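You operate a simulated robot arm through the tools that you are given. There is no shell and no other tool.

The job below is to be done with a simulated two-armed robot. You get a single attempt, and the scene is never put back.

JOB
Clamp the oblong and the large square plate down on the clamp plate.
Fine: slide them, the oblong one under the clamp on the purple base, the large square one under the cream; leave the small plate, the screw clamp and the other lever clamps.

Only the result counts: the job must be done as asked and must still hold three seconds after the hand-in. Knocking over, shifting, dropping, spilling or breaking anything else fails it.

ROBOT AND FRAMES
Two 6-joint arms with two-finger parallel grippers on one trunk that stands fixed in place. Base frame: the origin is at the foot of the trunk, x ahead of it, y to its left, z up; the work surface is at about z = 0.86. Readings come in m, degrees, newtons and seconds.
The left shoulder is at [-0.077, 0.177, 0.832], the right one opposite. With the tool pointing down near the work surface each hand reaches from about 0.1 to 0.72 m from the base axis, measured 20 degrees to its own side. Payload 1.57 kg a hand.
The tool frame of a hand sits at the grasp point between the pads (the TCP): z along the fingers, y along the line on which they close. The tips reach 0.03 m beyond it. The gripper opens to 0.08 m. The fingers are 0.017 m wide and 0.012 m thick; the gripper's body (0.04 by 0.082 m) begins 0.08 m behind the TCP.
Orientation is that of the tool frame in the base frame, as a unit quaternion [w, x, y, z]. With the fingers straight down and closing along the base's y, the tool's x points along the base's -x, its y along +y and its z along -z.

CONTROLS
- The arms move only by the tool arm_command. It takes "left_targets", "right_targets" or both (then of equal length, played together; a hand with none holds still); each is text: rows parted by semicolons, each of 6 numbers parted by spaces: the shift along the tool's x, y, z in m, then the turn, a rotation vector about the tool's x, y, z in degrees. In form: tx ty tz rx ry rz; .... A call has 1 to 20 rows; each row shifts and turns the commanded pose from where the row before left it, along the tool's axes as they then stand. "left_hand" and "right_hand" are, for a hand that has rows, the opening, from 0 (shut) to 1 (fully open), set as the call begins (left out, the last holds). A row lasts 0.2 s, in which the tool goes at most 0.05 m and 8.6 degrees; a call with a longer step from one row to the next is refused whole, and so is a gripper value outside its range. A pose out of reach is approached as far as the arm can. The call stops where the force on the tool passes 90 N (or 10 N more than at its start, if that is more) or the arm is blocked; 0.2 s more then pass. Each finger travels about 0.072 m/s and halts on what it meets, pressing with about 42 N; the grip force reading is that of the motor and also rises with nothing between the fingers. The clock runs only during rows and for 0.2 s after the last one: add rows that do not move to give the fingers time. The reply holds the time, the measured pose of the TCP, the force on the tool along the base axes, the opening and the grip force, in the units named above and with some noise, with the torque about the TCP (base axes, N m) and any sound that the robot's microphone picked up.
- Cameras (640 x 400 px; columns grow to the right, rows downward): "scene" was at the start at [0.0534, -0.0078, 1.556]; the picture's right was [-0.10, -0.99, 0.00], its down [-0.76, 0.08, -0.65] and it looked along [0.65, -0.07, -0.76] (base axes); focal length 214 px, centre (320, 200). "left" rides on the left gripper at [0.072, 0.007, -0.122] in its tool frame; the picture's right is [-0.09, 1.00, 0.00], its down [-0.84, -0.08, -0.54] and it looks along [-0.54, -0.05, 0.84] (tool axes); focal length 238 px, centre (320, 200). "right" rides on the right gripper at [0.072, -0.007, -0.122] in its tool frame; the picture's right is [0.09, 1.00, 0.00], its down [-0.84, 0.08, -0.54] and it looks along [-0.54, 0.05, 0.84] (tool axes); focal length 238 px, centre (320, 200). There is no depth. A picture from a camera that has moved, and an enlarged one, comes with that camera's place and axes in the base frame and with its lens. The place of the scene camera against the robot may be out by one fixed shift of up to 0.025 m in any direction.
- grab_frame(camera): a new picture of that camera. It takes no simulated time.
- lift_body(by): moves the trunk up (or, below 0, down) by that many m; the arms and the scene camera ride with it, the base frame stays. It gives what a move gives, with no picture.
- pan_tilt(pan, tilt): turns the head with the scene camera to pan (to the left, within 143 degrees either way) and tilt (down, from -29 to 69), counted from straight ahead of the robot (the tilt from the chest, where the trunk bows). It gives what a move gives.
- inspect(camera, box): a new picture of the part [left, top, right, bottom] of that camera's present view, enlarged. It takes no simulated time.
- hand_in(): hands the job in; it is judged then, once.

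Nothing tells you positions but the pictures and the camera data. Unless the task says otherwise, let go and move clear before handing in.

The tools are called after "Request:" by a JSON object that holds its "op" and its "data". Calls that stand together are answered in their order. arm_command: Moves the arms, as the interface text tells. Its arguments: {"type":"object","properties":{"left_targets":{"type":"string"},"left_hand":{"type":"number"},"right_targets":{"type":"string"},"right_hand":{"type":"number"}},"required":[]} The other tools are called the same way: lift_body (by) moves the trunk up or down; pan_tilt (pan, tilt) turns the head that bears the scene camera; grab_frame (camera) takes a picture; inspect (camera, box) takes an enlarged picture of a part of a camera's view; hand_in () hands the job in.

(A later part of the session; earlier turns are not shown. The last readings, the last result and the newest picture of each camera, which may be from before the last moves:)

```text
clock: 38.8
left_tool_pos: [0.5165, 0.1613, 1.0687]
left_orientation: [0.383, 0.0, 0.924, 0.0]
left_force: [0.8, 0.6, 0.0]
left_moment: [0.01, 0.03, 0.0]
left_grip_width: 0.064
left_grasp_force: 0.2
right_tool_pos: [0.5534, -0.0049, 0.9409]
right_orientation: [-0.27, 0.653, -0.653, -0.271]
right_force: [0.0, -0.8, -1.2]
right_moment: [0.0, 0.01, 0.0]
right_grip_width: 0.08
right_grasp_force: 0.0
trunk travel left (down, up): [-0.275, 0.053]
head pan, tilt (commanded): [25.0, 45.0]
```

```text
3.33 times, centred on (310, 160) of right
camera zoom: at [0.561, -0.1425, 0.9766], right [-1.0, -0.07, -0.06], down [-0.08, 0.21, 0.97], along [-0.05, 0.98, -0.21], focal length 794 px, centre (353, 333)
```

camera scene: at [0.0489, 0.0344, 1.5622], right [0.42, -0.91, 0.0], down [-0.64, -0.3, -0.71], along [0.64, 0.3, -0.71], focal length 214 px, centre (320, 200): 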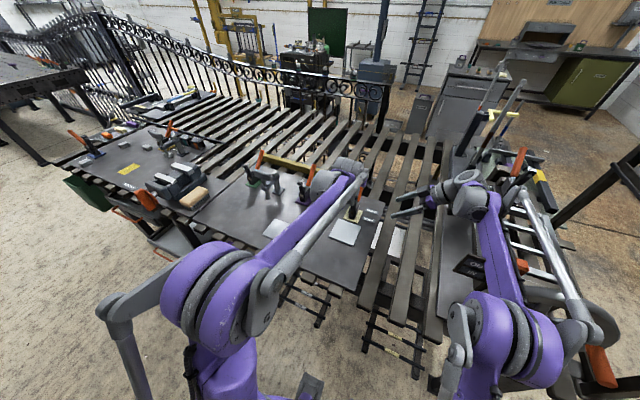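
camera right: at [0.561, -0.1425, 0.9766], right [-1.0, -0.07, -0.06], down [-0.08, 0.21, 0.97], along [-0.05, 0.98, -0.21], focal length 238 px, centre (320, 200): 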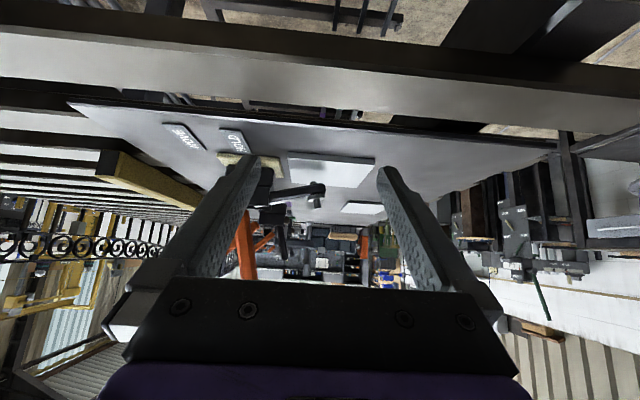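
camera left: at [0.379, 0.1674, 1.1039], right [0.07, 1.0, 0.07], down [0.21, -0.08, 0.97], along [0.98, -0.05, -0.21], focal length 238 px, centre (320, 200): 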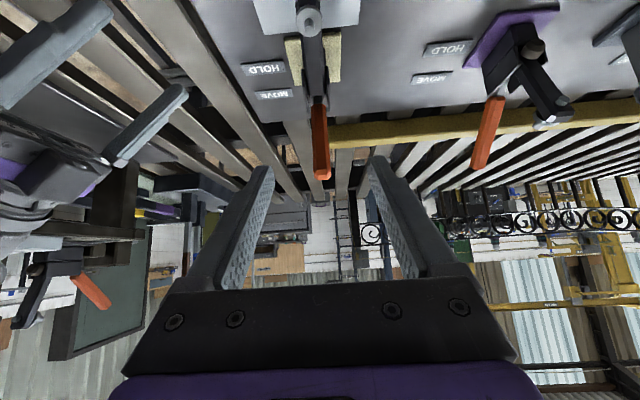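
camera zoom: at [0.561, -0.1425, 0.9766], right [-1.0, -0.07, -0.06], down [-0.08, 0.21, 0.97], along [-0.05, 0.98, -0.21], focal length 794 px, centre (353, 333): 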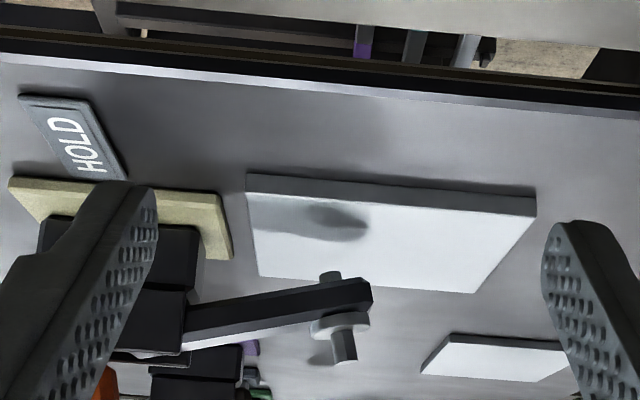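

Request:
{"op": "arm_command", "data": {"right_targets": "0 -0.025 0 0 0 0; 0 -0.025 0 0 0 0; 0.0 0 0 0 0 0"}}

Request:
{"op": "inspect", "data": {"camera": "right", "box": [230, 100, 390, 220]}}

Request:
{"op": "inspect", "data": {"camera": "right", "box": [260, 120, 380, 280]}}

```text
clock: 39.6
left_tool_pos: [0.5158, 0.1612, 1.0688]
left_orientation: [0.383, 0.0, 0.924, 0.0]
left_force: [0.0, 0.8, -0.2]
left_moment: [-0.02, -0.03, 0.0]
left_grip_width: 0.064
left_grasp_force: 0.1
right_tool_pos: [0.6031, -0.004, 0.9394]
right_orientation: [0.271, -0.653, 0.653, 0.27]
right_force: [0.2, -0.7, -0.1]
right_moment: [0.01, -0.01, -0.02]
right_grip_width: 0.0798
right_grasp_force: 0.1
trunk travel left (down, up): [-0.275, 0.053]
head pan, tilt (commanded): [25.0, 45.0]
```

```text
3.33 times, centred on (310, 160) of right
camera zoom: at [0.6104, -0.1419, 0.9764], right [-1.0, -0.07, -0.07], down [-0.08, 0.21, 0.97], along [-0.05, 0.98, -0.21], focal length 794 px, centre (353, 333)
```

zoom: 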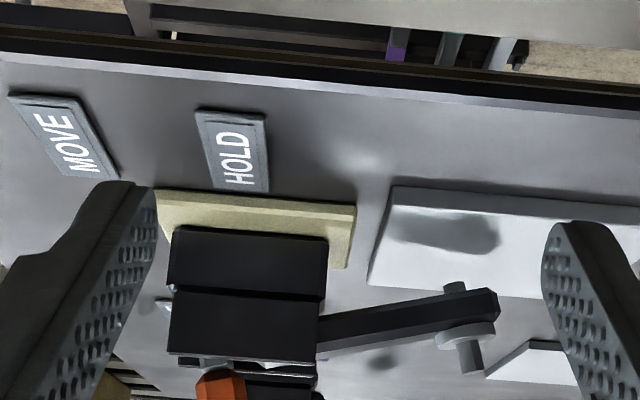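

```text
2.50 times, centred on (320, 200) of right
camera zoom: at [0.6104, -0.1419, 0.9764], right [-1.0, -0.07, -0.07], down [-0.08, 0.21, 0.97], along [-0.05, 0.98, -0.21], focal length 596 px, centre (320, 200)
```

zoom: 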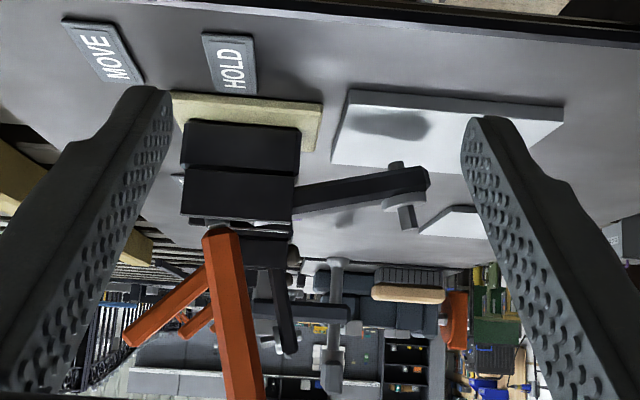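

Request:
{"op": "inspect", "data": {"camera": "right", "box": [320, 130, 380, 180]}}

Request:
{"op": "inspect", "data": {"camera": "right", "box": [260, 150, 320, 200]}}

Request:
{"op": "inspect", "data": {"camera": "left", "box": [250, 0, 370, 100]}}

Request:
{"op": "inspect", "data": {"camera": "left", "box": [460, 0, 640, 180]}}

```text
8.00 times, centred on (350, 155) of right
camera zoom: at [0.6104, -0.1419, 0.9764], right [-1.0, -0.07, -0.07], down [-0.08, 0.21, 0.97], along [-0.05, 0.98, -0.21], focal length 1907 px, centre (80, 560)
```

zoom: 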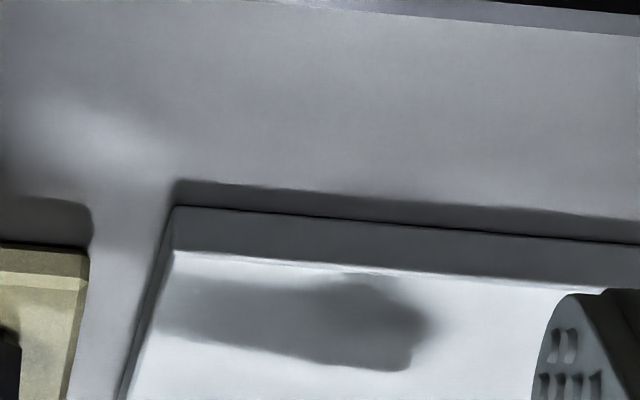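

```text
8.00 times, centred on (290, 175) of right
camera zoom: at [0.6104, -0.1419, 0.9764], right [-1.0, -0.07, -0.07], down [-0.08, 0.21, 0.97], along [-0.05, 0.98, -0.21], focal length 1907 px, centre (560, 400)
```

zoom: 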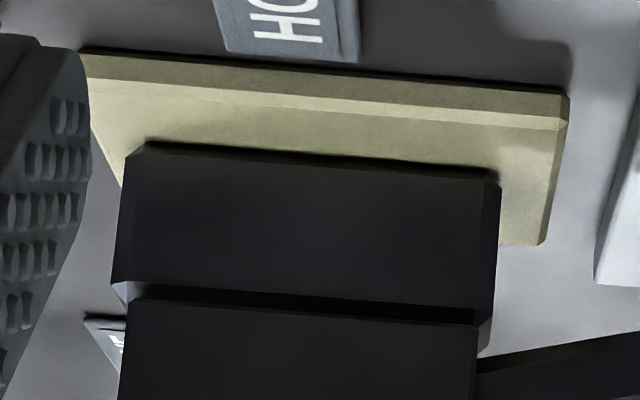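

```text
4.00 times, centred on (310, 50) of left
camera zoom: at [0.3781, 0.1674, 1.1039], right [0.07, 1.0, 0.07], down [0.21, -0.08, 0.97], along [0.98, -0.05, -0.21], focal length 953 px, centre (360, 800)
```

zoom: 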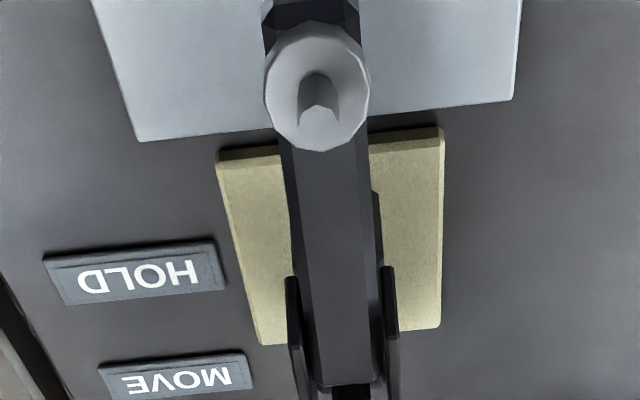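

```text
2.22 times, centred on (550, 90) of left
camera zoom: at [0.3781, 0.1674, 1.1039], right [0.07, 1.0, 0.07], down [0.21, -0.08, 0.97], along [0.98, -0.05, -0.21], focal length 530 px, centre (-191, 444)
```

zoom: 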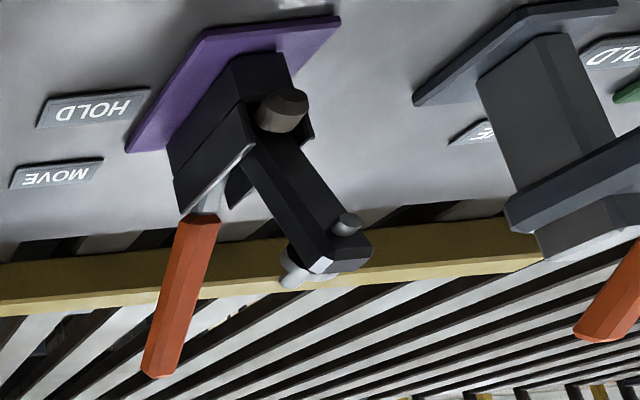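

The handle stays by itself at HOLD, leaning slightly my way, but the spindle still clears the plate. I'll check whether a firmer push moves the handle further: bring the closed left fingers, pointing down, behind the handle.

Request:
{"op": "arm_command", "data": {"left_targets": "-0.03 0 -0.03 0 0 0; 0 0 0 0 7.5 0; 0 0 0 0 7.5 0; 0 0 0 0 7.5 0; 0 0 0 0 7.5 0; 0 0 0 0 7.5 0; 0 0 0 0 7.5 0; -0.045 0 0 0 0 0; -0.045 0 0 0 0 0; -0.045 0 0 0 0 0; 0 0 0 0 0 0", "left_hand": 0.0}}

Request:
{"op": "grab_frame", "data": {"camera": "left"}}

Request:
{"op": "grab_frame", "data": {"camera": "right"}}

```text
clock: 42.0
left_tool_pos: [0.6098, 0.1592, 1.0913]
left_orientation: [0.0, 0.001, 1.0, -0.001]
left_force: [-0.7, -0.7, -0.4]
left_moment: [0.0, -0.02, 0.0]
left_grip_width: 0.0003
left_grasp_force: 21.2
left hand out of reach, approached as far as the arm can: row 9, 10
right_tool_pos: [0.6033, -0.0042, 0.9391]
right_orientation: [0.271, -0.653, 0.653, 0.271]
right_force: [0.1, 0.0, -0.5]
right_moment: [-0.01, 0.04, 0.0]
right_grip_width: 0.0801
right_grasp_force: 0.1
trunk travel left (down, up): [-0.275, 0.053]
head pan, tilt (commanded): [25.0, 45.0]
```

```text
taken
camera left: at [0.537, 0.1664, 1.2124], right [0.09, 1.0, 0.0], down [0.84, -0.08, 0.54], along [0.54, -0.05, -0.84], focal length 238 px, centre (320, 200)
```

left: 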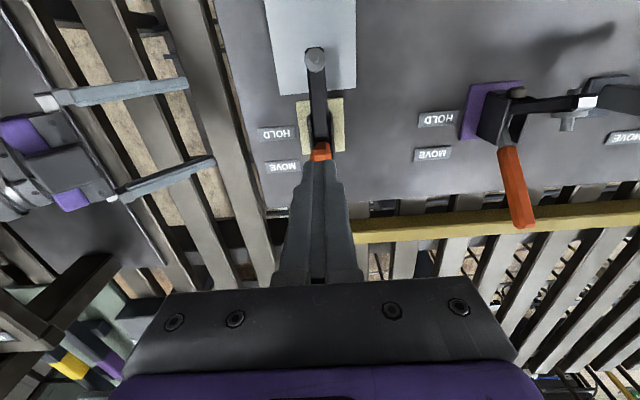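

```text
taken
camera right: at [0.6109, -0.1419, 0.976], right [-1.0, -0.07, -0.06], down [-0.08, 0.21, 0.97], along [-0.05, 0.98, -0.21], focal length 238 px, centre (320, 200)
```

right: 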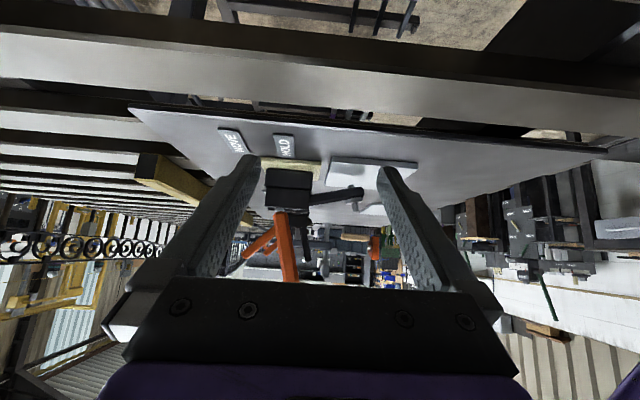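

Request:
{"op": "inspect", "data": {"camera": "left", "box": [240, 0, 400, 170]}}

Request:
{"op": "inspect", "data": {"camera": "left", "box": [430, 60, 640, 240]}}

Request:
{"op": "inspect", "data": {"camera": "right", "box": [240, 130, 400, 290]}}

```text
2.35 times, centred on (320, 85) of left
camera zoom: at [0.537, 0.1664, 1.2124], right [0.09, 1.0, 0.0], down [0.84, -0.08, 0.54], along [0.54, -0.05, -0.84], focal length 561 px, centre (320, 471)
```

zoom: 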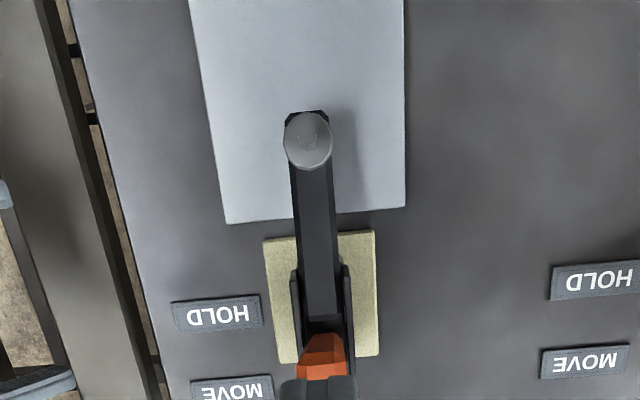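

```text
2.22 times, centred on (535, 150) of left
camera zoom: at [0.537, 0.1664, 1.2124], right [0.09, 1.0, 0.0], down [0.84, -0.08, 0.54], along [0.54, -0.05, -0.84], focal length 530 px, centre (-158, 311)
```

zoom: 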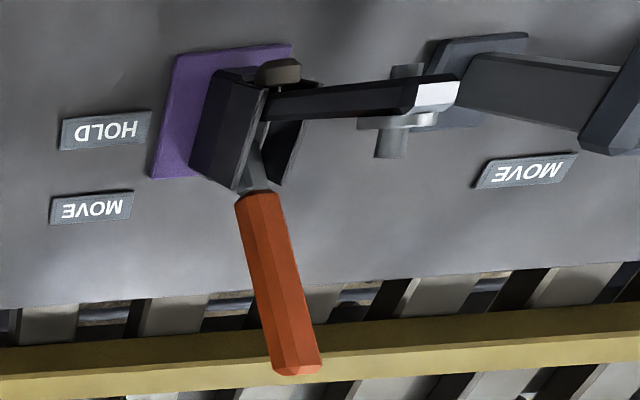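

```text
2.50 times, centred on (320, 210) of right
camera zoom: at [0.6109, -0.1419, 0.976], right [-1.0, -0.07, -0.06], down [-0.08, 0.21, 0.97], along [-0.05, 0.98, -0.21], focal length 596 px, centre (320, 175)
```

zoom: 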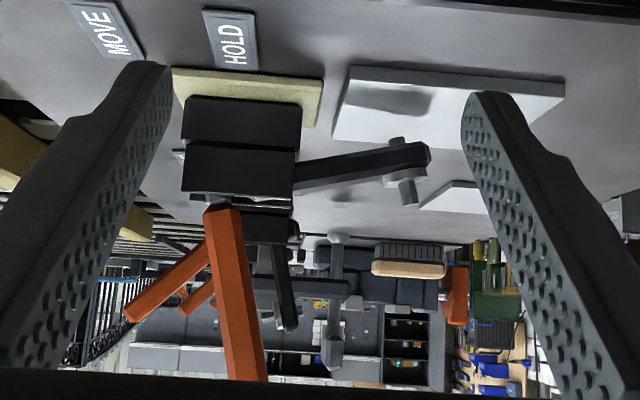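

Request:
{"op": "arm_command", "data": {"left_targets": "0 0 0 0 -7.5 0; 0 0 0 0 -7.5 0; 0 0 0 0 -7.5 0; 0 0 0 0 -7.5 0; -0.0241 0.001 0.038 0 0 0; 0.0145 0 0.0187 0 0 0; 0.0145 0 0.0187 0 0 0; 0 0 0 0 0 0"}}

Request:
{"op": "inspect", "data": {"camera": "right", "box": [220, 110, 420, 290]}}

Request:
{"op": "grab_frame", "data": {"camera": "left"}}

```text
clock: 43.8
left_tool_pos: [0.6422, 0.1608, 1.0228]
left_orientation: [0.259, 0.0, 0.966, 0.001]
left_force: [1.8, 0.4, 0.7]
left_moment: [-0.01, -0.03, -0.03]
left_grip_width: 0.0003
left_grasp_force: 21.5
right_tool_pos: [0.6017, -0.0052, 0.9395]
right_orientation: [0.271, -0.653, 0.654, 0.271]
right_force: [-0.2, 0.0, -0.8]
right_moment: [0.01, -0.02, -0.03]
right_grip_width: 0.0798
right_grasp_force: 0.0
trunk travel left (down, up): [-0.275, 0.053]
head pan, tilt (commanded): [25.0, 45.0]
```

```text
2.22 times, centred on (320, 200) of right
camera zoom: at [0.6099, -0.1419, 0.9766], right [-1.0, -0.07, -0.07], down [-0.08, 0.21, 0.97], along [-0.05, 0.98, -0.21], focal length 530 px, centre (320, 200)
```

zoom: 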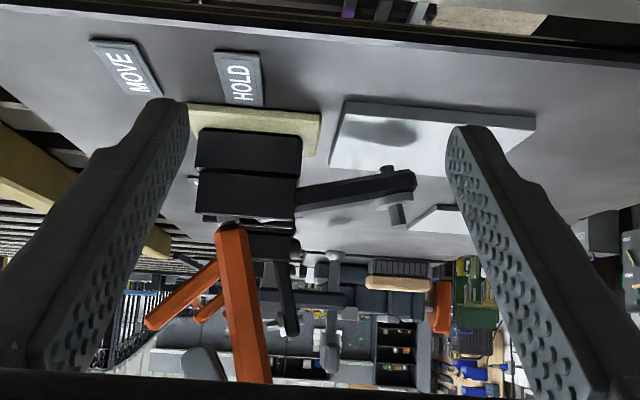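

```text
taken
camera left: at [0.518, 0.1672, 1.0918], right [0.08, 1.0, 0.05], down [0.45, -0.08, 0.89], along [0.89, -0.05, -0.46], focal length 238 px, centre (320, 200)
```

left: 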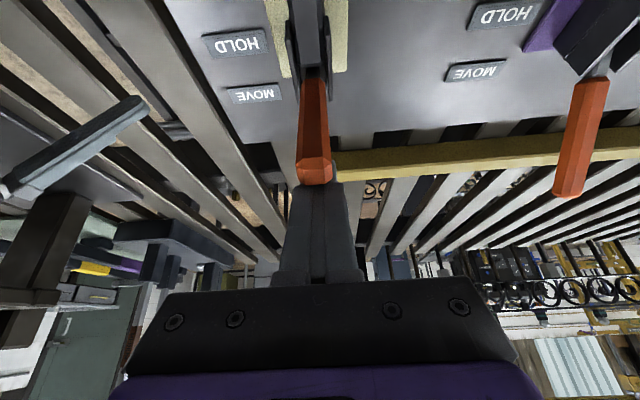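

The closed fingers are now just behind the handle near its top. I'll pull towards me in small steps and watch the force and whether the handle or arm moves.

Request:
{"op": "arm_command", "data": {"left_targets": "0.004 0 -0.0008 0 0 0; 0.004 0 -0.0008 0 0 0; 0.004 0 -0.0008 0 0 0; 0.003 0 -0.0006 0 0 0; 0 0 0 0 0 0"}}

Request:
{"op": "inspect", "data": {"camera": "right", "box": [220, 110, 420, 290]}}

```text
clock: 44.6
left_tool_pos: [0.6416, 0.1602, 1.0226]
left_orientation: [0.274, 0.0, 0.962, 0.0]
left_force: [41.4, -3.2, 22.8]
left_moment: [-0.03, 0.66, 0.05]
left_grip_width: 0.0
left_grasp_force: 21.2
right_tool_pos: [0.6046, -0.0052, 0.9372]
right_orientation: [-0.27, 0.654, -0.653, -0.271]
right_force: [-0.3, 0.6, -0.7]
right_moment: [-0.02, 0.01, 0.0]
right_grip_width: 0.0798
right_grasp_force: 0.2
trunk travel left (down, up): [-0.275, 0.053]
head pan, tilt (commanded): [25.0, 45.0]
stopped in row 4 (left hand): the force on the tool passed its limit at 94 N (the readings are from after the stop); the commanded pose is now the measured one
```

```text
2.22 times, centred on (320, 200) of right
camera zoom: at [0.612, -0.1425, 0.9742], right [-1.0, -0.07, -0.06], down [-0.08, 0.21, 0.98], along [-0.05, 0.98, -0.21], focal length 530 px, centre (320, 200)
```

zoom: 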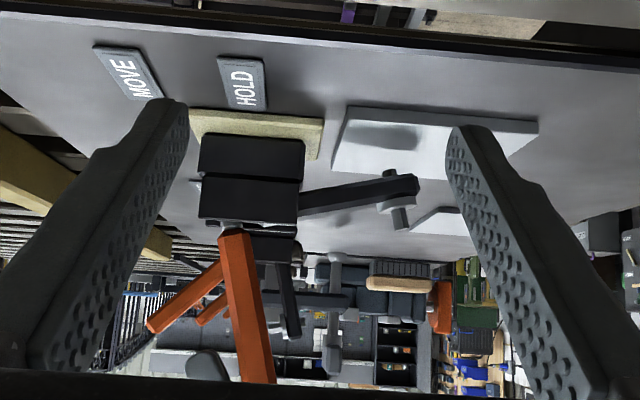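

Even at the 90 N limit the handle does not budge, so this is the end of its travel and the spindle still clears the plate. I'll move the left hand up and away, and look at the other clamps and plates to the right for hints.

Request:
{"op": "arm_command", "data": {"left_targets": "-0.008 0 0 0 0 0; 0 0 -0.04 0 0 0; 0 0 -0.045 0 0 0; 0 0 0 0 0 0"}}

Request:
{"op": "pan_tilt", "data": {"pan": -25, "tilt": 45}}

Request:
{"op": "grab_frame", "data": {"camera": "scene"}}

Request:
{"op": "inspect", "data": {"camera": "scene", "box": [300, 80, 500, 220]}}

Request:
{"op": "inspect", "data": {"camera": "scene", "box": [120, 120, 320, 280]}}

```text
clock: 45.6
left_tool_pos: [0.5987, 0.1618, 1.0999]
left_orientation: [0.27, 0.0, 0.963, 0.0]
left_force: [-0.7, 0.3, 0.0]
left_moment: [0.01, 0.01, -0.01]
left_grip_width: 0.0
left_grasp_force: 21.7
right_tool_pos: [0.6027, -0.0043, 0.9391]
right_orientation: [-0.27, 0.654, -0.653, -0.271]
right_force: [-0.4, -0.4, 0.0]
right_moment: [-0.03, 0.01, 0.04]
right_grip_width: 0.0799
right_grasp_force: 0.0
trunk travel left (down, up): [-0.275, 0.053]
head pan, tilt (commanded): [25.0, 45.0]
```

```text
clock: 46.8
left_tool_pos: [0.5986, 0.1626, 1.1008]
left_orientation: [0.27, 0.0, 0.963, 0.001]
left_force: [0.2, 0.0, 0.4]
left_moment: [-0.02, -0.04, -0.01]
left_grip_width: 0.0001
left_grasp_force: 21.6
right_tool_pos: [0.6028, -0.0054, 0.9394]
right_orientation: [-0.271, 0.654, -0.653, -0.27]
right_force: [0.3, -0.3, -0.1]
right_moment: [0.01, 0.02, 0.05]
right_grip_width: 0.08
right_grasp_force: 0.1
trunk travel left (down, up): [-0.275, 0.053]
head pan, tilt (commanded): [-25.0, 45.0]
```

```text
taken
camera scene: at [0.05, -0.0342, 1.5622], right [-0.42, -0.91, 0.0], down [-0.64, 0.3, -0.71], along [0.64, -0.3, -0.71], focal length 214 px, centre (320, 200)
```

scene: 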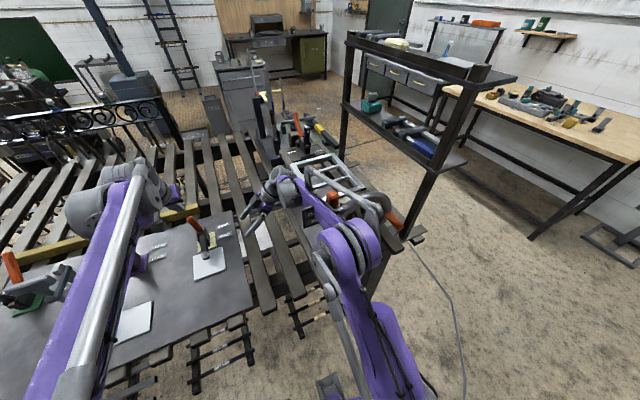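

```text
2.86 times, centred on (400, 150) of scene
camera zoom: at [0.05, -0.0342, 1.5622], right [-0.42, -0.91, 0.0], down [-0.64, 0.3, -0.71], along [0.64, -0.3, -0.71], focal length 613 px, centre (91, 343)
```

zoom: 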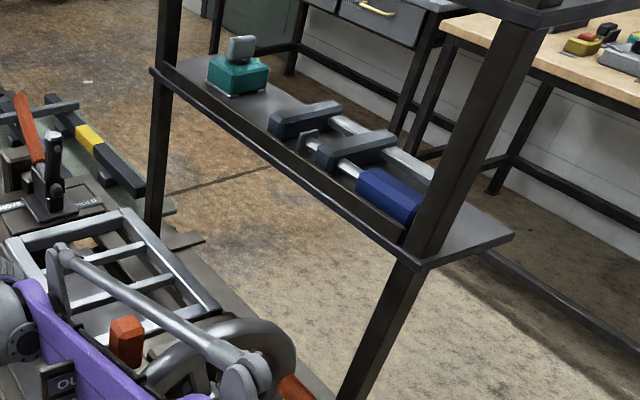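

```text
2.50 times, centred on (220, 200) of scene
camera zoom: at [0.05, -0.0342, 1.5622], right [-0.42, -0.91, 0.0], down [-0.64, 0.3, -0.71], along [0.64, -0.3, -0.71], focal length 536 px, centre (570, 200)
```

zoom: 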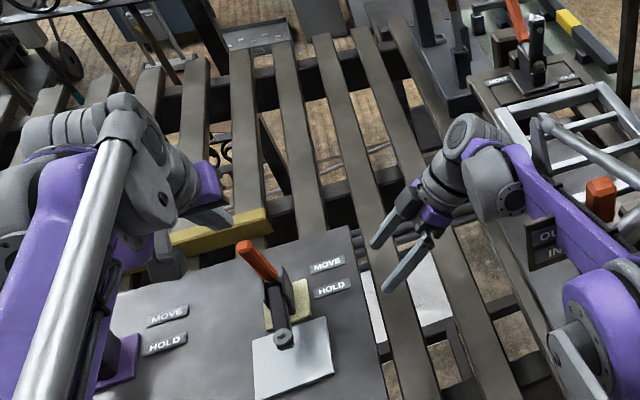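

No other clamp shows a closed example. The stem and disc on top of the arm look like an adjustable spindle set too high, so I'll bring the left fingers above it, aligned with its tilt, to examine and test it gently.

Request:
{"op": "arm_command", "data": {"left_targets": "0 0 0 0 8.35 0; 0 0 0 0 8.35 0; 0.045 -0.001 0 0 0 0; 0.03 -0.001 0.03 0 0 0; 0.02 -0.0006 0.04 0 0 0; 0 0 0.0226 0 0 0; 0 0 0 0 0 0", "left_hand": 0.35}}

Request:
{"op": "grab_frame", "data": {"camera": "left"}}

Request:
{"op": "inspect", "data": {"camera": "left", "box": [240, 120, 400, 270]}}

Request:
{"op": "inspect", "data": {"camera": "right", "box": [300, 110, 420, 230]}}

```text
clock: 48.4
left_tool_pos: [0.5319, 0.1599, 0.9864]
left_orientation: [0.126, 0.0, 0.992, 0.0]
left_force: [-0.7, 0.1, -0.1]
left_moment: [0.0, 0.03, 0.02]
left_grip_width: 0.0281
left_grasp_force: 0.1
right_tool_pos: [0.6018, -0.0054, 0.9408]
right_orientation: [-0.271, 0.653, -0.653, -0.271]
right_force: [0.5, 0.4, 0.2]
right_moment: [-0.02, 0.01, -0.04]
right_grip_width: 0.0803
right_grasp_force: 0.1
trunk travel left (down, up): [-0.275, 0.053]
head pan, tilt (commanded): [-25.0, 45.0]
```

```text
taken
camera left: at [0.4297, 0.165, 1.0858], right [0.09, 1.0, 0.02], down [0.67, -0.08, 0.74], along [0.73, -0.05, -0.68], focal length 238 px, centre (320, 200)
```

left: 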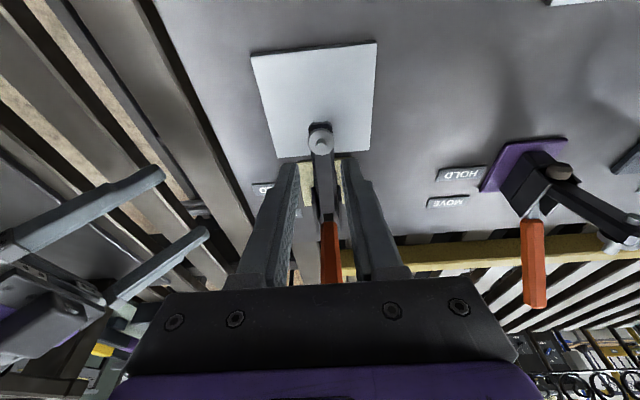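

```text
2.67 times, centred on (320, 195) of left
camera zoom: at [0.4297, 0.165, 1.0858], right [0.09, 1.0, 0.02], down [0.67, -0.08, 0.74], along [0.73, -0.05, -0.68], focal length 636 px, centre (320, 213)
```

zoom: 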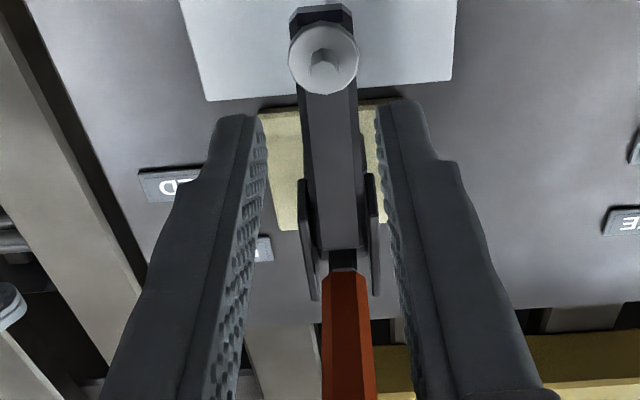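

```text
3.33 times, centred on (360, 170) of right
camera zoom: at [0.6101, -0.1419, 0.9765], right [-1.0, -0.07, -0.07], down [-0.08, 0.21, 0.97], along [-0.05, 0.98, -0.21], focal length 794 px, centre (187, 300)
```

zoom: 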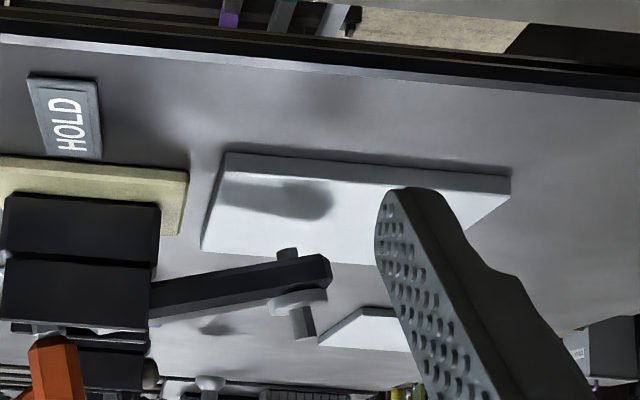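

The spindle is a disc and stem right under the fingers, about 4 mm nearer me than the tool axis. I'll centre on it, lower the fingertips to just above the disc, and take the stem lightly between the tips.

Request:
{"op": "arm_command", "data": {"left_targets": "0.0045 0.002 0.01 0 0 0; 0 0 0.012 0 0 0; 0 0 0.012 0 0 0; 0 0 0 0 0 0"}}

Request:
{"op": "inspect", "data": {"camera": "left", "box": [240, 100, 400, 220]}}

Request:
{"op": "inspect", "data": {"camera": "right", "box": [300, 110, 420, 230]}}

```text
clock: 49.4
left_tool_pos: [0.5342, 0.1615, 0.9527]
left_orientation: [0.126, -0.001, 0.992, 0.001]
left_force: [0.3, 0.3, 0.1]
left_moment: [-0.03, -0.03, 0.01]
left_grip_width: 0.0279
left_grasp_force: 0.0
right_tool_pos: [0.6026, -0.0047, 0.94]
right_orientation: [0.27, -0.653, 0.653, 0.271]
right_force: [0.3, -0.2, 0.5]
right_moment: [-0.01, -0.02, -0.01]
right_grip_width: 0.0799
right_grasp_force: 0.0
trunk travel left (down, up): [-0.275, 0.053]
head pan, tilt (commanded): [-25.0, 45.0]
```

```text
3.33 times, centred on (320, 160) of left
camera zoom: at [0.4333, 0.168, 1.0513], right [0.09, 1.0, 0.02], down [0.67, -0.08, 0.74], along [0.73, -0.05, -0.68], focal length 794 px, centre (320, 333)
```

zoom: 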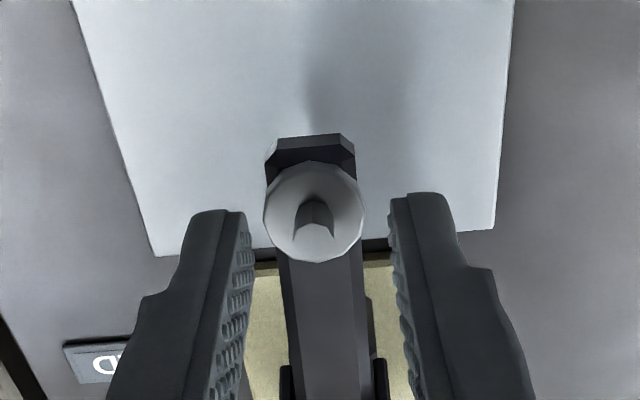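

```text
3.33 times, centred on (360, 170) of right
camera zoom: at [0.6103, -0.1419, 0.9764], right [-1.0, -0.07, -0.07], down [-0.08, 0.21, 0.97], along [-0.05, 0.98, -0.21], focal length 794 px, centre (187, 300)
```

zoom: 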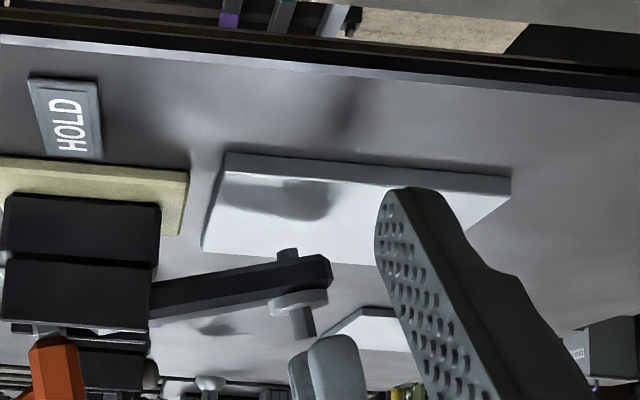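

Request:
{"op": "arm_command", "data": {"left_targets": "-0.002 -0.0005 0.005 0 0 0; 0 0 0.004 0 0 0; 0 0 0 0 0 0"}}

Request:
{"op": "inspect", "data": {"camera": "left", "box": [270, 120, 370, 200]}}

Request:
{"op": "inspect", "data": {"camera": "right", "box": [330, 140, 390, 200]}}

```text
clock: 50.2
left_tool_pos: [0.5381, 0.1609, 0.9442]
left_orientation: [0.127, 0.0, 0.992, 0.0]
left_force: [-0.6, 0.6, -0.1]
left_moment: [-0.02, 0.0, 0.01]
left_grip_width: 0.028
left_grasp_force: 0.0
right_tool_pos: [0.6035, -0.0044, 0.9402]
right_orientation: [0.271, -0.652, 0.654, 0.271]
right_force: [0.6, -0.4, -0.4]
right_moment: [0.02, 0.01, -0.01]
right_grip_width: 0.0802
right_grasp_force: 0.0
trunk travel left (down, up): [-0.275, 0.053]
head pan, tilt (commanded): [-25.0, 45.0]
```

```text
5.00 times, centred on (320, 160) of left
camera zoom: at [0.4371, 0.1678, 1.0432], right [0.09, 1.0, 0.02], down [0.67, -0.08, 0.74], along [0.73, -0.05, -0.68], focal length 1192 px, centre (320, 400)
```

zoom: 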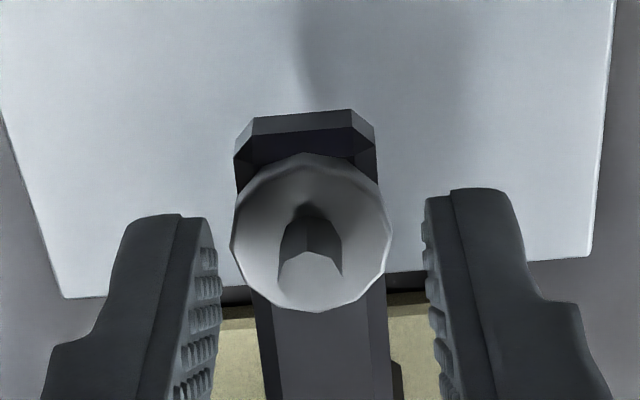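

```text
6.67 times, centred on (360, 170) of right
camera zoom: at [0.6104, -0.1419, 0.9763], right [-1.0, -0.07, -0.07], down [-0.08, 0.21, 0.97], along [-0.05, 0.98, -0.21], focal length 1589 px, centre (53, 400)
```

zoom: 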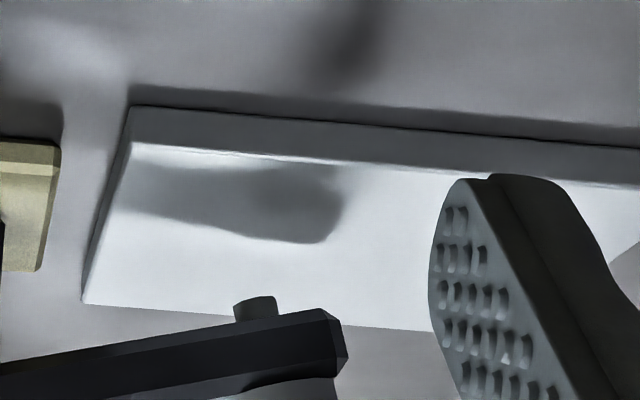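

Request:
{"op": "arm_command", "data": {"left_targets": "0 0 0 0 0 0; 0 0 0 0 0 0; 0 0 0 0 0 0", "left_hand": 0.0}}

Request:
{"op": "inspect", "data": {"camera": "left", "box": [270, 120, 370, 200]}}

Request:
{"op": "inspect", "data": {"camera": "right", "box": [310, 130, 410, 230]}}

```text
clock: 51.0
left_tool_pos: [0.5374, 0.1616, 0.9448]
left_orientation: [0.128, 0.001, 0.992, 0.0]
left_force: [0.1, -0.5, -0.9]
left_moment: [0.01, 0.02, 0.0]
left_grip_width: 0.0
left_grasp_force: 21.2
right_tool_pos: [0.603, -0.0041, 0.9395]
right_orientation: [-0.27, 0.654, -0.653, -0.27]
right_force: [0.1, 0.8, 0.1]
right_moment: [0.01, 0.02, -0.02]
right_grip_width: 0.0798
right_grasp_force: 0.1
trunk travel left (down, up): [-0.275, 0.053]
head pan, tilt (commanded): [-25.0, 45.0]
```

```text
5.00 times, centred on (320, 160) of left
camera zoom: at [0.437, 0.1678, 1.0432], right [0.09, 1.0, 0.02], down [0.67, -0.08, 0.74], along [0.73, -0.05, -0.68], focal length 1192 px, centre (320, 400)
```

zoom: 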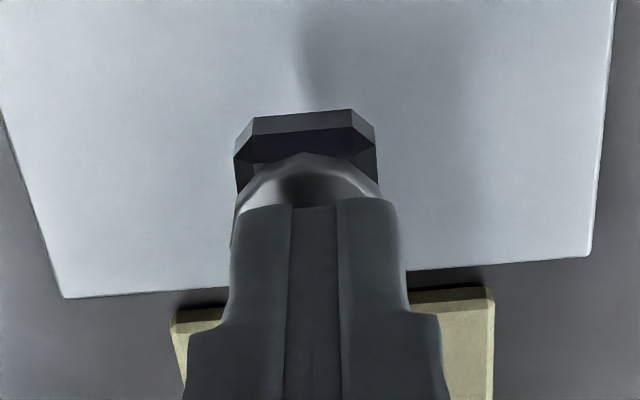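

```text
4.00 times, centred on (360, 180) of right
camera zoom: at [0.6104, -0.1419, 0.9763], right [-1.0, -0.07, -0.07], down [-0.08, 0.21, 0.97], along [-0.05, 0.98, -0.21], focal length 953 px, centre (160, 280)
```

zoom: 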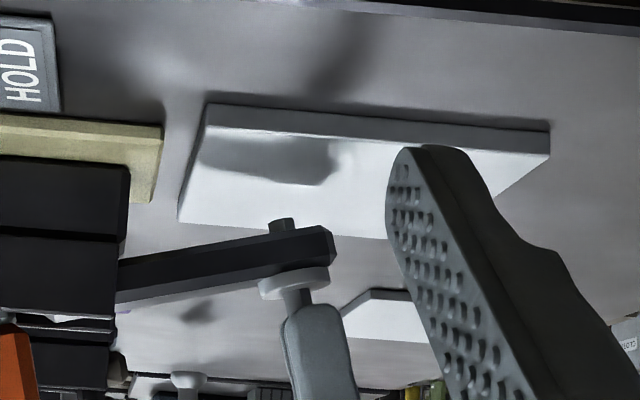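

The fingers closed right through the stem, so it is only a visual part and cannot be turned; the spindle is not adjustable. I'll check by touch whether the plate is actually held: go back to its near edge and nudge it lightly.

Request:
{"op": "arm_command", "data": {"left_targets": "0 0 -0.045 0 0 0; 0 0 -0.01 0 7.3 0; 0 0 0 0 7.3 0; 0.033 0 0 0 0 0; 0.03 0 0.02 0 0 0; 0 0 0.04 0 0 0; 0 0 0.033 0 0 0; 0 0 0 0 0 0"}}

Request:
{"op": "grab_frame", "data": {"camera": "left"}}

Request:
{"op": "inspect", "data": {"camera": "right", "box": [280, 110, 480, 230]}}

```text
clock: 52.8
left_tool_pos: [0.4612, 0.1626, 0.9025]
left_orientation: [0.0, 0.001, 1.0, -0.001]
left_force: [0.4, -0.8, 0.2]
left_moment: [0.01, -0.02, 0.0]
left_grip_width: 0.0
left_grasp_force: 21.4
right_tool_pos: [0.6025, -0.0044, 0.9397]
right_orientation: [-0.271, 0.654, -0.653, -0.27]
right_force: [0.2, -0.2, 1.0]
right_moment: [-0.01, 0.03, -0.01]
right_grip_width: 0.0799
right_grasp_force: 0.0
trunk travel left (down, up): [-0.275, 0.053]
head pan, tilt (commanded): [-25.0, 45.0]
```

```text
taken
camera left: at [0.3886, 0.1689, 1.0243], right [0.09, 1.0, 0.0], down [0.84, -0.08, 0.54], along [0.54, -0.05, -0.84], focal length 238 px, centre (320, 200)
```

left: 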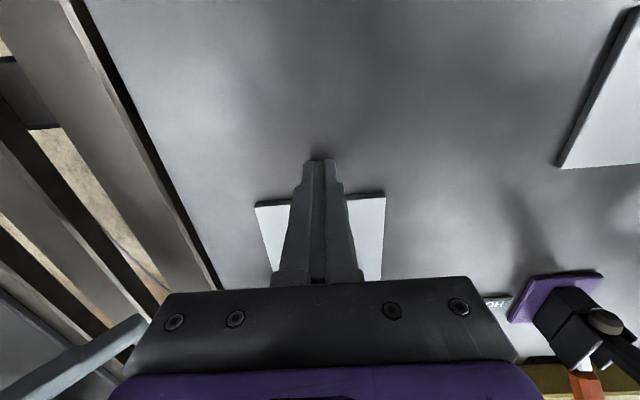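

```text
3.20 times, centred on (380, 170) of right
camera zoom: at [0.6103, -0.1419, 0.9764], right [-1.0, -0.07, -0.07], down [-0.08, 0.21, 0.97], along [-0.05, 0.98, -0.21], focal length 763 px, centre (128, 296)
```

zoom: 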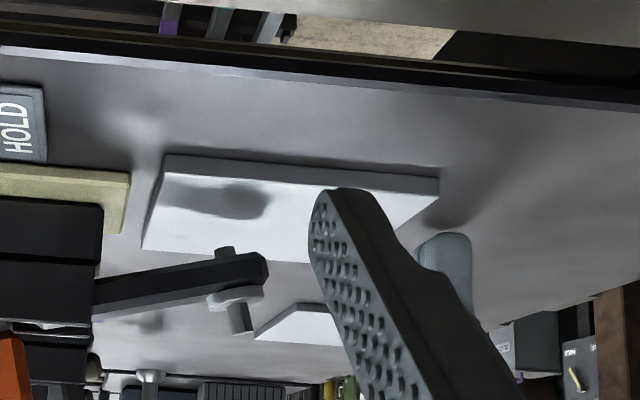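

Request:
{"op": "arm_command", "data": {"left_targets": "-0.006 0 0 0 0 0; -0.006 0 0 0 0 0; -0.003 0 0 0 0 0; -0.002 0 0 0 0 0; -0.002 0 0 0 0 0; -0.001 0 0 0 0 0"}}

Request:
{"op": "inspect", "data": {"camera": "right", "box": [280, 110, 480, 230]}}

```text
clock: 54.2
left_tool_pos: [0.4777, 0.161, 0.9044]
left_orientation: [-0.002, 0.0, 1.0, 0.0]
left_force: [-28.9, 0.7, -11.7]
left_moment: [-0.03, 0.94, 0.04]
left_grip_width: 0.0
left_grasp_force: 21.4
right_tool_pos: [0.6008, -0.0044, 0.941]
right_orientation: [0.272, -0.653, 0.653, 0.27]
right_force: [0.6, -0.3, 0.7]
right_moment: [0.02, 0.03, -0.01]
right_grip_width: 0.0802
right_grasp_force: 0.1
trunk travel left (down, up): [-0.275, 0.053]
head pan, tilt (commanded): [-25.0, 45.0]
```

```text
3.20 times, centred on (380, 170) of right
camera zoom: at [0.6083, -0.1416, 0.9774], right [-1.0, -0.07, -0.07], down [-0.08, 0.21, 0.97], along [-0.05, 0.98, -0.21], focal length 763 px, centre (128, 296)
```

zoom: 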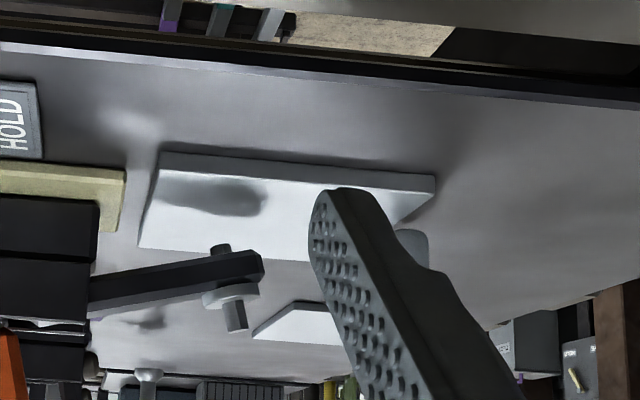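

The plate now resists about 29 N without moving, against 2 N when it slid freely, so the cream clamp really is holding it despite the apparent gap. I'll retract, lift, and go over to the oblong plate's near edge.

Request:
{"op": "arm_command", "data": {"left_targets": "0.01 0 0 0 0 0; 0.012 0 0 0 0 0; 0 0 -0.045 0 0 0; 0 0 -0.045 0 0 0; 0.0165 0.038 0 0 0 0; 0.0165 0.038 0 0 0 0; 0.0165 0.038 0 0 0 0; 0.0165 0.038 0 0 0 0; 0.0165 0.038 0 0 0 0; 0.0165 0.038 0 0 0 0; 0 0 0 0 0 0", "left_hand": 0.7}}

Request:
{"op": "grab_frame", "data": {"camera": "left"}}

Request:
{"op": "inspect", "data": {"camera": "right", "box": [240, 110, 440, 290]}}

```text
clock: 56.6
left_tool_pos: [0.3605, 0.3877, 0.9928]
left_orientation: [0.0, 0.0, 1.0, 0.001]
left_force: [-0.4, -0.1, -0.5]
left_moment: [0.01, 0.0, 0.0]
left_grip_width: 0.0561
left_grasp_force: 0.2
right_tool_pos: [0.6024, -0.006, 0.9404]
right_orientation: [-0.27, 0.654, -0.653, -0.271]
right_force: [-0.2, 0.5, 0.3]
right_moment: [-0.02, 0.03, -0.01]
right_grip_width: 0.0802
right_grasp_force: 0.1
trunk travel left (down, up): [-0.275, 0.053]
head pan, tilt (commanded): [-25.0, 45.0]
```

```text
taken
camera left: at [0.2877, 0.3953, 1.1135], right [0.09, 1.0, 0.0], down [0.84, -0.08, 0.54], along [0.54, -0.05, -0.84], focal length 238 px, centre (320, 200)
```

left: 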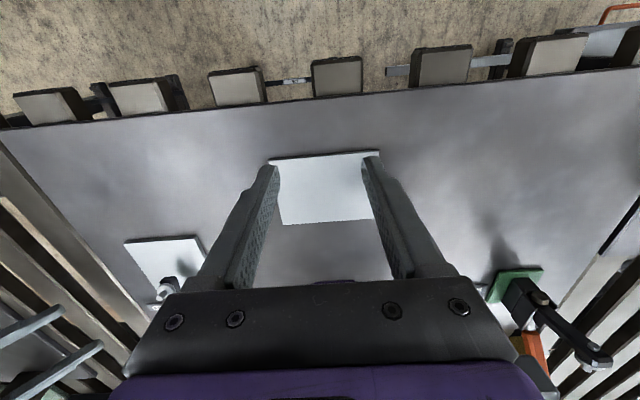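

```text
2.22 times, centred on (340, 200) of right
camera zoom: at [0.6105, -0.1422, 0.9762], right [-1.0, -0.07, -0.07], down [-0.08, 0.21, 0.97], along [-0.05, 0.98, -0.21], focal length 530 px, centre (276, 200)
```

zoom: 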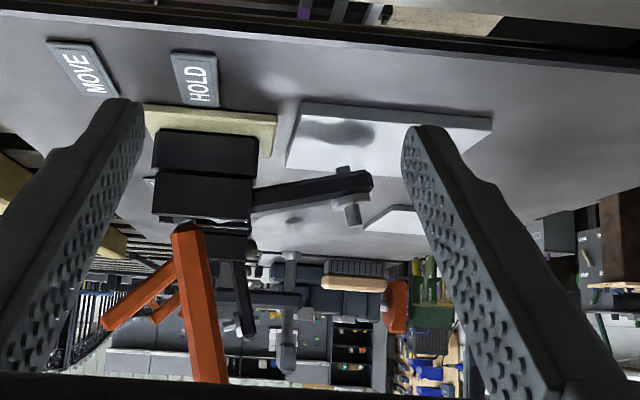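

The oblong plate spans about x 0.385 to 0.473, y 0.331 to 0.449, with the fingertips just in front of its near edge. I'll lower to 1-2 mm above the clamp plate and push it towards the purple base.

Request:
{"op": "arm_command", "data": {"left_targets": "0 0.002 0.04 0 0 0; 0 0 0.04 0 0 0; 0 0 0.0115 0 0 0; 0 0 0 0 0 0; 0 0 0 0 0 0"}}

Request:
{"op": "inspect", "data": {"camera": "left", "box": [220, 120, 420, 240]}}

```text
clock: 57.8
left_tool_pos: [0.3608, 0.3896, 0.9002]
left_orientation: [0.001, -0.001, 1.0, 0.0]
left_force: [-0.1, 0.1, 0.5]
left_moment: [0.0, 0.01, -0.01]
left_grip_width: 0.0559
left_grasp_force: 0.1
right_tool_pos: [0.603, -0.0052, 0.9407]
right_orientation: [0.271, -0.653, 0.654, 0.27]
right_force: [-0.7, 0.1, 0.4]
right_moment: [0.02, 0.03, 0.01]
right_grip_width: 0.0798
right_grasp_force: 0.1
trunk travel left (down, up): [-0.275, 0.053]
head pan, tilt (commanded): [-25.0, 45.0]
```

```text
3.20 times, centred on (320, 180) of left
camera zoom: at [0.2879, 0.3972, 1.0226], right [0.09, 1.0, 0.0], down [0.84, -0.08, 0.54], along [0.54, -0.05, -0.84], focal length 763 px, centre (320, 264)
```

zoom: 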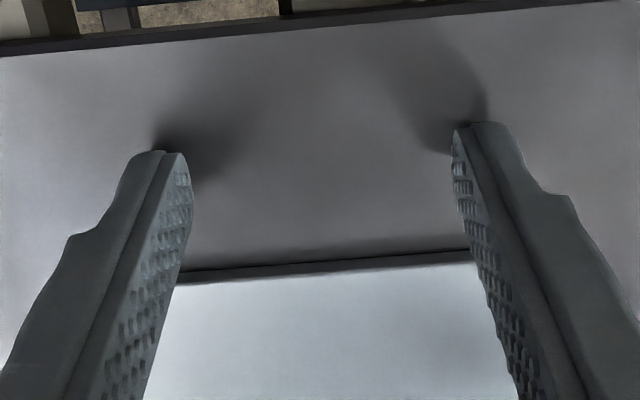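

Request:
{"op": "arm_command", "data": {"left_targets": "-0.008 0 0 0 0 0; -0.008 0 0 0 0 0; -0.008 0 0 0 0 0; -0.008 0 0 0 0 0; -0.008 0 0 0 0 0; -0.008 0 0 0 0 0; -0.008 0 0 0 0 0; -0.008 0 0 0 0 0; -0.008 0 0 0 0 0; -0.008 0 0 0 0 0; -0.008 0 0 0 0 0; -0.008 0 0 0 0 0; -0.008 0 0 0 0 0; 0 0 0 0 0 0"}}

Request:
{"op": "grab_frame", "data": {"camera": "left"}}

Request:
{"op": "inspect", "data": {"camera": "right", "box": [240, 110, 440, 290]}}

```text
clock: 60.8
left_tool_pos: [0.4642, 0.3908, 0.9021]
left_orientation: [0.0, 0.001, 1.0, 0.0]
left_force: [0.0, -0.6, 0.5]
left_moment: [0.01, -0.03, 0.02]
left_grip_width: 0.056
left_grasp_force: 0.0
right_tool_pos: [0.6028, -0.0051, 0.9402]
right_orientation: [-0.271, 0.654, -0.653, -0.271]
right_force: [0.9, 1.5, -0.1]
right_moment: [0.03, 0.01, -0.01]
right_grip_width: 0.0799
right_grasp_force: 0.0
trunk travel left (down, up): [-0.275, 0.053]
head pan, tilt (commanded): [-25.0, 45.0]
```

```text
taken
camera left: at [0.3919, 0.3967, 1.024], right [0.09, 1.0, 0.0], down [0.84, -0.08, 0.54], along [0.54, -0.05, -0.84], focal length 238 px, centre (320, 200)
```

left: 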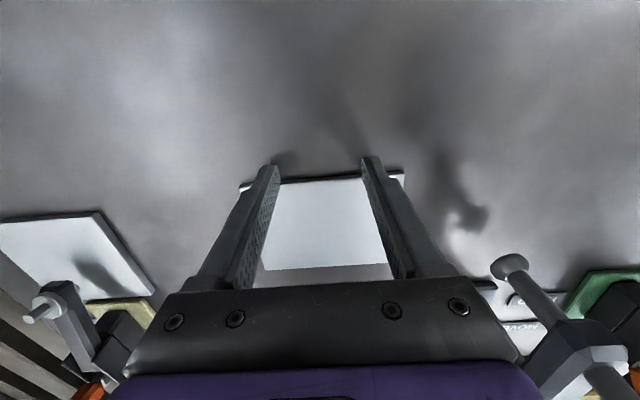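

```text
2.22 times, centred on (340, 200) of right
camera zoom: at [0.6103, -0.1419, 0.9764], right [-1.0, -0.07, -0.07], down [-0.08, 0.21, 0.97], along [-0.05, 0.98, -0.21], focal length 530 px, centre (276, 200)
```

zoom: 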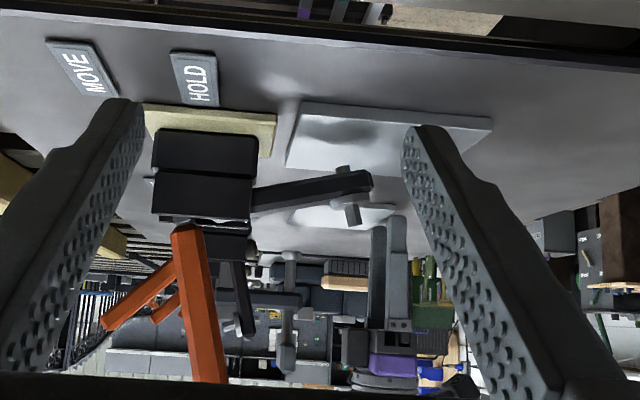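

The oblong slides straight, its far edge now near x 0.562. I'll push the last 26 mm, then back off and lift.

Request:
{"op": "arm_command", "data": {"left_targets": "-0.008 0 0 0 0 0; -0.008 0 0 0 0 0; -0.006 0 0 0 0 0; -0.003 0 0 0 0 0; 0 0 0 0 0 0"}}

Request:
{"op": "grab_frame", "data": {"camera": "left"}}

Request:
{"op": "inspect", "data": {"camera": "right", "box": [260, 140, 420, 260]}}

```text
clock: 62.0
left_tool_pos: [0.4895, 0.391, 0.9017]
left_orientation: [-0.001, 0.0, 1.0, 0.0]
left_force: [-0.9, 0.2, 1.3]
left_moment: [0.02, 0.03, 0.03]
left_grip_width: 0.056
left_grasp_force: 0.1
right_tool_pos: [0.6018, -0.005, 0.9398]
right_orientation: [-0.27, 0.654, -0.653, -0.271]
right_force: [0.9, 0.1, -0.6]
right_moment: [0.0, -0.02, 0.03]
right_grip_width: 0.0798
right_grasp_force: 0.1
trunk travel left (down, up): [-0.275, 0.053]
head pan, tilt (commanded): [-25.0, 45.0]
```

```text
taken
camera left: at [0.4167, 0.3973, 1.0227], right [0.09, 1.0, 0.0], down [0.84, -0.08, 0.54], along [0.54, -0.05, -0.84], focal length 238 px, centre (320, 200)
```

left: 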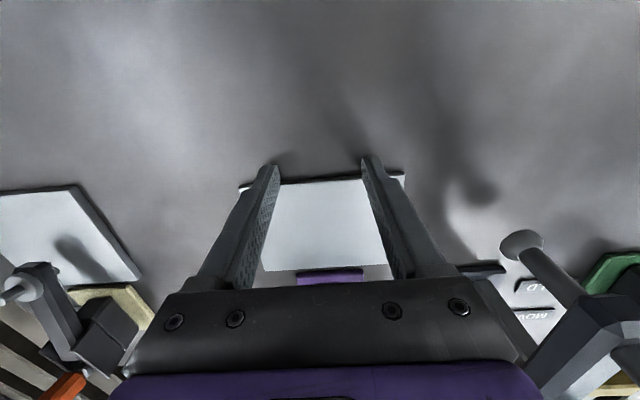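

```text
3.33 times, centred on (340, 200) of right
camera zoom: at [0.6102, -0.1419, 0.9764], right [-1.0, -0.07, -0.07], down [-0.08, 0.21, 0.97], along [-0.05, 0.98, -0.21], focal length 794 px, centre (253, 200)
```

zoom: 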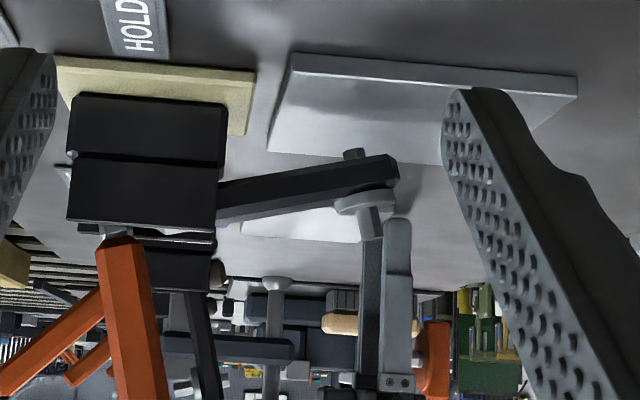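

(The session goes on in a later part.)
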